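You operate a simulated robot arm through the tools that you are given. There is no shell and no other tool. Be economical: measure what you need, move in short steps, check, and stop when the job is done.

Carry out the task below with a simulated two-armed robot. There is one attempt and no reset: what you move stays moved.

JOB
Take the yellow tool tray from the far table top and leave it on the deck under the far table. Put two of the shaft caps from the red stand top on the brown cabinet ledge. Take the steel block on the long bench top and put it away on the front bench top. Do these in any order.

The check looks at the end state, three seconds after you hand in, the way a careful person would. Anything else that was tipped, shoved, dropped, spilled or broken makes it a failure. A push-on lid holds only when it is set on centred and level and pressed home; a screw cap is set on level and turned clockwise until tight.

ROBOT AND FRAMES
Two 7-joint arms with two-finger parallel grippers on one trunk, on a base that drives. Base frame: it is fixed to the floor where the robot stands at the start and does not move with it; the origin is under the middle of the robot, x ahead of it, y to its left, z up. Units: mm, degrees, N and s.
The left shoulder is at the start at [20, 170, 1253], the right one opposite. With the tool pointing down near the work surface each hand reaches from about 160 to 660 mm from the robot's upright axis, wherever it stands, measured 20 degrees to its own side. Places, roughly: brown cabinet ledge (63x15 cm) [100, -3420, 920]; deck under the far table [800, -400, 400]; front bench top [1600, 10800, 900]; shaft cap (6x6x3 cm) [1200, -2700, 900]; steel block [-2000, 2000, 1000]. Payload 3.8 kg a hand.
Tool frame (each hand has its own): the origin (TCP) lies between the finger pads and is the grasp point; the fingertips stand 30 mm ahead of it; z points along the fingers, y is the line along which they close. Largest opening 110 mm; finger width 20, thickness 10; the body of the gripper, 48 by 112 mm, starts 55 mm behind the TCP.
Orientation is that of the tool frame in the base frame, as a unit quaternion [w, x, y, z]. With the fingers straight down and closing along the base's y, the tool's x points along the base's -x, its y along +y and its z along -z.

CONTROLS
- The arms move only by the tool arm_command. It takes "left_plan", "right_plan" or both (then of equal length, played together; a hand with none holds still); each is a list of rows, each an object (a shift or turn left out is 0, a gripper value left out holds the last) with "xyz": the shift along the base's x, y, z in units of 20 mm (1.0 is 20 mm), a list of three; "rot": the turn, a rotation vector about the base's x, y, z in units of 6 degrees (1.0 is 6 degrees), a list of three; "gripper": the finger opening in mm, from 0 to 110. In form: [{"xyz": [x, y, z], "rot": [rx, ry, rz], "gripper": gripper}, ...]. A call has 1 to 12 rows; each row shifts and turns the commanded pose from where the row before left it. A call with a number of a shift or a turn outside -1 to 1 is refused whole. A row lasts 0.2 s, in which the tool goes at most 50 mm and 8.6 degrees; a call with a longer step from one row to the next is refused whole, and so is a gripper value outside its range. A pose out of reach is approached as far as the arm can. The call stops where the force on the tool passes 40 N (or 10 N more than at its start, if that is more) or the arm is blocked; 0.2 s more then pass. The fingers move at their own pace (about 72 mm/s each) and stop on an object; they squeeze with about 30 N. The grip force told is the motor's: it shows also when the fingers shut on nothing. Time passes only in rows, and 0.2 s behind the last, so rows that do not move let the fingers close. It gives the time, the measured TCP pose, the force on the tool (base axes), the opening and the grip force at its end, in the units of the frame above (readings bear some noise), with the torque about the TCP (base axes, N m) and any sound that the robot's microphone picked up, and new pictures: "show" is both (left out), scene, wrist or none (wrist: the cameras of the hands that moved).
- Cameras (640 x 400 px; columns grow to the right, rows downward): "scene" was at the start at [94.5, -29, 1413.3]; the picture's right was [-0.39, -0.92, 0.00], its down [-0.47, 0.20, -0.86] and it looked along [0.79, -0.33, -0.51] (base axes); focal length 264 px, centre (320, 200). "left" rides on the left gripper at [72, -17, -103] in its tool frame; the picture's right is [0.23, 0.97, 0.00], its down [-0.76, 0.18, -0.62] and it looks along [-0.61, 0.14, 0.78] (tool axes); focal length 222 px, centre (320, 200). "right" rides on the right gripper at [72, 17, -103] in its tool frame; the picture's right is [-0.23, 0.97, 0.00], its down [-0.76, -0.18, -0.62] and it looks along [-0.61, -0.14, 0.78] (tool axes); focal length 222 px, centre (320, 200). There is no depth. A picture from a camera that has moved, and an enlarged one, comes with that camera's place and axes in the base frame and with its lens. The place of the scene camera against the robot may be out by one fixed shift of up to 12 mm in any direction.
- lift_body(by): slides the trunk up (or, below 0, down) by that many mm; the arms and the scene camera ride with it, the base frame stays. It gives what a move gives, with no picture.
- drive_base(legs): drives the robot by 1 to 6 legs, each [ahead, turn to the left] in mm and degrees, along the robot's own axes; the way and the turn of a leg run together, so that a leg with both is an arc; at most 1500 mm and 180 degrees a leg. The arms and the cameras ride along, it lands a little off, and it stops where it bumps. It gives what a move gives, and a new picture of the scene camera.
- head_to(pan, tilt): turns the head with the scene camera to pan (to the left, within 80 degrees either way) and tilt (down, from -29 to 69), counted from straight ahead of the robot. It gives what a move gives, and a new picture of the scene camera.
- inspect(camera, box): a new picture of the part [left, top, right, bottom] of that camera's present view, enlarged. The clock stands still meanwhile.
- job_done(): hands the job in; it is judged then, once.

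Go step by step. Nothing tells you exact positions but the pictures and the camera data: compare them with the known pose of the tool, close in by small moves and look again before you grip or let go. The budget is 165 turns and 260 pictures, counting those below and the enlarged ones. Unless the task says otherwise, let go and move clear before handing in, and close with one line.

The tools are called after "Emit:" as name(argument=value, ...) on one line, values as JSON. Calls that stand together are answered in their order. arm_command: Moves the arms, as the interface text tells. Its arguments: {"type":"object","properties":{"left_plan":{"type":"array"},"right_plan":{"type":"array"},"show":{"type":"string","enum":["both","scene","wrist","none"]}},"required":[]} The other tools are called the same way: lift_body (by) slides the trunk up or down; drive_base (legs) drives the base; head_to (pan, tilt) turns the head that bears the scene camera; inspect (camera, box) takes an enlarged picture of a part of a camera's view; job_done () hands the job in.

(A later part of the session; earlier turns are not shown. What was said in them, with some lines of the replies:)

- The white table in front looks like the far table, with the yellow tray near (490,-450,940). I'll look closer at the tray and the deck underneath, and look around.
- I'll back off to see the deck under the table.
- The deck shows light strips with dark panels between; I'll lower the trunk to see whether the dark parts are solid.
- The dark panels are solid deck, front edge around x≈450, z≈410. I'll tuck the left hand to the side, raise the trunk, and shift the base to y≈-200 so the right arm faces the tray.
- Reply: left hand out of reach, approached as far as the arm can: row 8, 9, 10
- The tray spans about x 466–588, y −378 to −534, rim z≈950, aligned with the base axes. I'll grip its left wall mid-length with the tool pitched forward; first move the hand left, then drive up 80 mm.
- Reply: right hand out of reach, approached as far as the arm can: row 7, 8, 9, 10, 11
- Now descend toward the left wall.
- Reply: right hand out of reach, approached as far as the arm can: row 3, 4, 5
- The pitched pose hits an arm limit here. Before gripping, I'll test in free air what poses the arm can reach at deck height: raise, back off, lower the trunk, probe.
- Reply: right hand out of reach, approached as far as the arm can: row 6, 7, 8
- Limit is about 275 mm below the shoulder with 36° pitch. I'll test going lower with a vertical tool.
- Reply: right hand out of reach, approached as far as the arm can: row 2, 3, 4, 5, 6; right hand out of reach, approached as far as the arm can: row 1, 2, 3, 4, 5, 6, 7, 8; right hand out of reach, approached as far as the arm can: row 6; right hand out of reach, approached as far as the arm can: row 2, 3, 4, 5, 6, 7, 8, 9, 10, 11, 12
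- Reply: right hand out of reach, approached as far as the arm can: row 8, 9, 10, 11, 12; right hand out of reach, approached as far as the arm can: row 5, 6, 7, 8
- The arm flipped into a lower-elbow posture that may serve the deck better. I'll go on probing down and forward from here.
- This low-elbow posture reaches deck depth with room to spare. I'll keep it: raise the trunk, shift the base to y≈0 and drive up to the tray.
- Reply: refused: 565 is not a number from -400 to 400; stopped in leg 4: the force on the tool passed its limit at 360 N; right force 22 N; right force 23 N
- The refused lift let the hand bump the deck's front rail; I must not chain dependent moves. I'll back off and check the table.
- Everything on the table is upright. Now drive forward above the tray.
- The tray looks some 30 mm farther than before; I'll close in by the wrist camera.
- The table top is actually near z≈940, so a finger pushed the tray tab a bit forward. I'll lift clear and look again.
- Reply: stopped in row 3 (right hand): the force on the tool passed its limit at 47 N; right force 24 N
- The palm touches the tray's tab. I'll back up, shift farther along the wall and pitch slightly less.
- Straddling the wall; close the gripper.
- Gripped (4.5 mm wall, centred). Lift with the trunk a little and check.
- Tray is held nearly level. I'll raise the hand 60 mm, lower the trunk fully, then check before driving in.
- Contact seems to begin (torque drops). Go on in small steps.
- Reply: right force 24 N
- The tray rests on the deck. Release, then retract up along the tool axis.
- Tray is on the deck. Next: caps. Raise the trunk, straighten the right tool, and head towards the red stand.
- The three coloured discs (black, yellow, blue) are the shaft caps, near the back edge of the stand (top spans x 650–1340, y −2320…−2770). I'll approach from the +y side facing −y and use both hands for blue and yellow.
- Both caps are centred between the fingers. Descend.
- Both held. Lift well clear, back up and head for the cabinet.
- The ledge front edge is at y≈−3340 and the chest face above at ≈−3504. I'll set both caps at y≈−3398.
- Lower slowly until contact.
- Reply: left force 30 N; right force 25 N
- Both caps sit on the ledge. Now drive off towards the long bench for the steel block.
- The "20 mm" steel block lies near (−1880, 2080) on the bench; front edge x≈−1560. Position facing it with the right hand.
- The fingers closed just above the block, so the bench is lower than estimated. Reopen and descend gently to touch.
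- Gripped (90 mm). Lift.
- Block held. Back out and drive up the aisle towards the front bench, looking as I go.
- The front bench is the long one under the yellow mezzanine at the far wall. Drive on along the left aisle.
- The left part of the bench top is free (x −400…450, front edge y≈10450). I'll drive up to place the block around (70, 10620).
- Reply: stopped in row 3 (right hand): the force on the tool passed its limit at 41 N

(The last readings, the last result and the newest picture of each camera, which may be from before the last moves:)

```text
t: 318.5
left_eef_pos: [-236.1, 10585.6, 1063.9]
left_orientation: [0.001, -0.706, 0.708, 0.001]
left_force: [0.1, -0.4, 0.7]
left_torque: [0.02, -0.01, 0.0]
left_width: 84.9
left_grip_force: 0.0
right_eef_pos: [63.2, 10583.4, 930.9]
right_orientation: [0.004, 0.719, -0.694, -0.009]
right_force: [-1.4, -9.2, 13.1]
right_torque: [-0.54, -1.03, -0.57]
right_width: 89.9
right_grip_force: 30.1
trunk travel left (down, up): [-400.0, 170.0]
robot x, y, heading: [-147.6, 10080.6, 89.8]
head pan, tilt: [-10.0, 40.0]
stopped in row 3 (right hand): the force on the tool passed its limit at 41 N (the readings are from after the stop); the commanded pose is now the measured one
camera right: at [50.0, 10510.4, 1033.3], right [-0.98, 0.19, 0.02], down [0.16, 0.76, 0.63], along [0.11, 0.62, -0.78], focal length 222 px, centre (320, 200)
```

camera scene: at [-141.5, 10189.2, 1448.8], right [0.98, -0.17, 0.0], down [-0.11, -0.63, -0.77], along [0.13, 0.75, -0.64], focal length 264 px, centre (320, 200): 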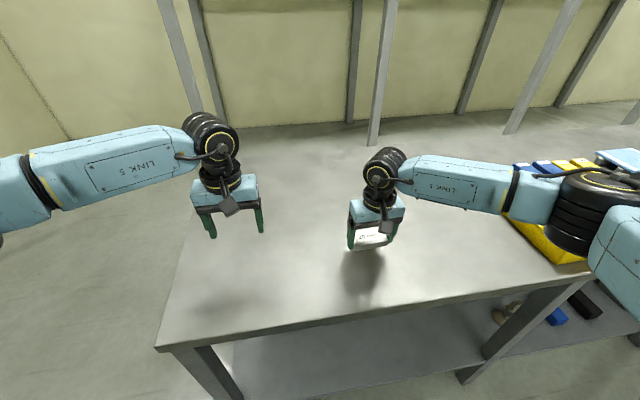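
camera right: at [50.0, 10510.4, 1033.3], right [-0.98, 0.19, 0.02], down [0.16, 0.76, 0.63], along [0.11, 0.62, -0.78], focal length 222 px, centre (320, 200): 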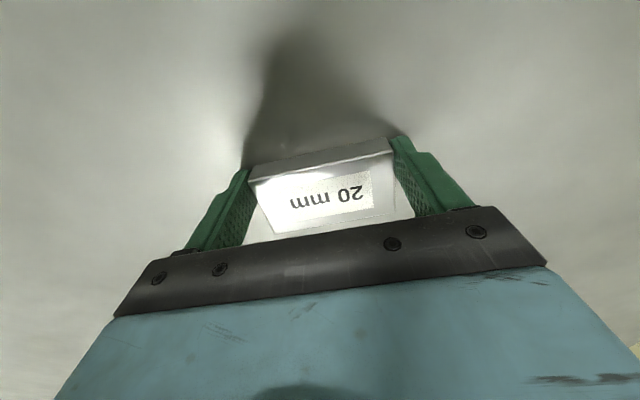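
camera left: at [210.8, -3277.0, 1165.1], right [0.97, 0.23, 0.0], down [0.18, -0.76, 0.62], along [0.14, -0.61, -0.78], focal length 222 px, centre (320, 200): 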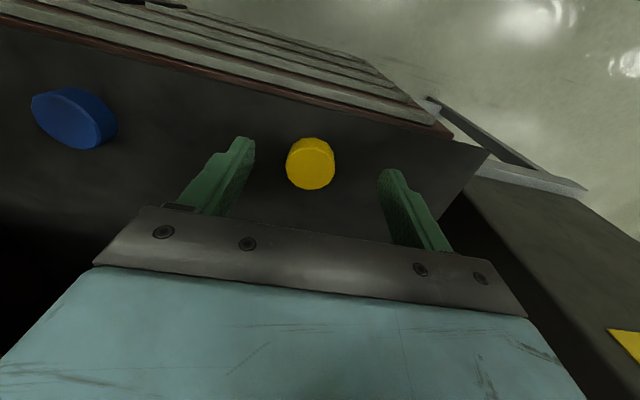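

Landed on the bench. Ease off slightly, open and retract.

Emit:
arm_command(right_plan=[{"xyz": [0, 0, 0.1]}, {"gripper": 96}, {"gripper": 110}, {"gripper": 110}, {}], show="wrist")

Emit:
arm_command(right_plan=[{"xyz": [0, 0, 0.7]}, {"xyz": [0, 0, 0.7]}, {"xyz": [0, 0, 1]}, {"xyz": [0, 0, 1]}, {"xyz": [0, 0, 1]}, {"xyz": [0, 0, 1]}], show="both")

```text
t: 319.7
left_eef_pos: [-235.3, 10588.4, 1063.1]
left_orientation: [0.001, 0.707, -0.707, -0.001]
left_force: [-0.3, -0.4, -0.3]
left_torque: [0.02, 0.0, 0.0]
left_width: 85.0
left_grip_force: 0.1
right_eef_pos: [62.9, 10585.4, 930.8]
right_orientation: [0.004, 0.72, -0.694, -0.009]
right_force: [-1.3, 1.1, 1.5]
right_torque: [0.04, -0.09, 0.09]
right_width: 109.6
right_grip_force: 0.0
trunk travel left (down, up): [-400.0, 170.0]
robot x, y, heading: [-146.6, 10083.2, 89.8]
head pan, tilt: [-10.0, 40.0]
camera right: at [51.0, 10512.0, 1033.6], right [-0.98, 0.19, 0.02], down [0.16, 0.76, 0.63], along [0.11, 0.62, -0.78], focal length 222 px, centre (320, 200)
```

right: 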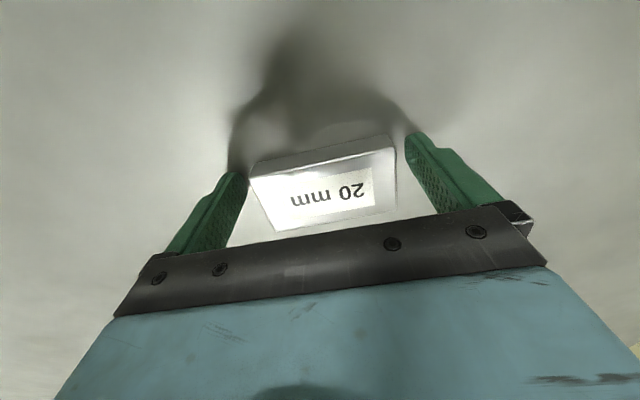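

```text
t: 321.1
left_eef_pos: [-235.1, 10588.2, 1064.1]
left_orientation: [0.0, 0.707, -0.707, 0.0]
left_force: [-0.6, -0.2, 0.3]
left_torque: [0.01, 0.0, 0.04]
left_width: 85.0
left_grip_force: 0.0
right_eef_pos: [63.0, 10584.4, 1039.5]
right_orientation: [0.004, 0.72, -0.694, -0.009]
right_force: [-0.7, 0.5, 0.2]
right_torque: [-0.01, 0.05, -0.01]
right_width: 110.0
right_grip_force: 0.1
trunk travel left (down, up): [-400.0, 170.0]
robot x, y, heading: [-148.7, 10079.6, 90.3]
head pan, tilt: [-10.0, 40.0]
camera scene: at [-141.7, 10188.5, 1448.8], right [0.98, -0.17, 0.0], down [-0.11, -0.63, -0.77], along [0.13, 0.75, -0.64], focal length 264 px, centre (320, 200)
camera right: at [50.8, 10512.1, 1141.5], right [-0.98, 0.19, 0.02], down [0.16, 0.76, 0.63], along [0.1, 0.62, -0.78], focal length 222 px, centre (320, 200)
```

scene: 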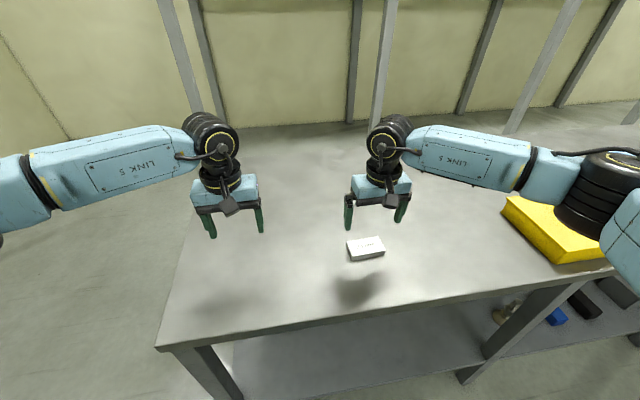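
right: 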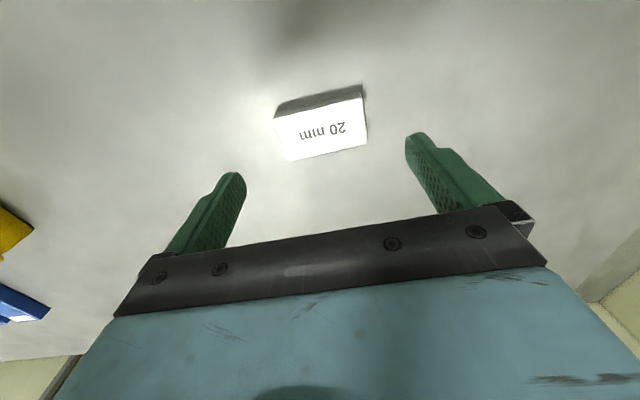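

The block lies flat on the bench. Back off, then hand in.

Emit:
drive_base(legs=[[-500, 0]])

```text
t: 324.0
left_eef_pos: [-234.3, 10082.0, 1062.0]
left_orientation: [0.0, -0.707, 0.708, 0.0]
left_force: [0.5, -0.2, 0.5]
left_torque: [-0.03, -0.02, 0.02]
left_width: 85.0
left_grip_force: 0.1
right_eef_pos: [62.4, 10080.0, 1039.7]
right_orientation: [0.005, 0.719, -0.695, -0.01]
right_force: [0.2, -0.2, -0.3]
right_torque: [0.04, 0.0, 0.02]
right_width: 110.3
right_grip_force: 0.0
trunk travel left (down, up): [-400.0, 170.0]
robot x, y, heading: [-149.6, 9574.6, 89.9]
head pan, tilt: [-10.0, 40.0]
camera scene: at [-142.3, 9684.1, 1448.9], right [0.98, -0.18, 0.0], down [-0.11, -0.63, -0.77], along [0.13, 0.75, -0.64], focal length 264 px, centre (320, 200)
```

scene: 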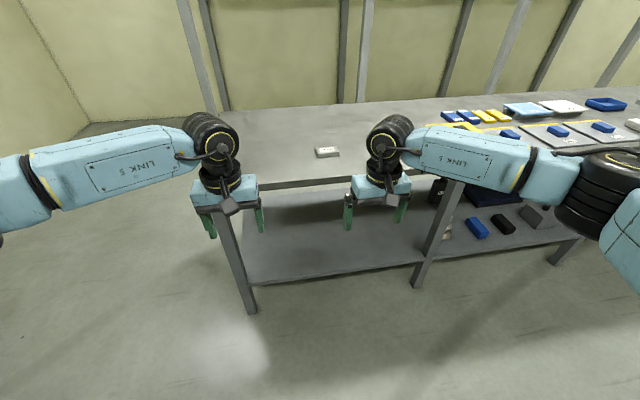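

All three parts of the job are in place and both hands are clear, so I'm handing in.

Emit:
job_done()

```text
The job is handed in.
```

I handed the job in: the yellow tool tray is on the deck under the far table, the blue and yellow shaft caps are on the brown cabinet ledge, and the steel block is on the front bench top. One mishap: early on my right hand hit the front of that table's lower frame at about 360 N. Nothing on it looked tipped or moved, but I couldn't rule out a slight shift of the table.
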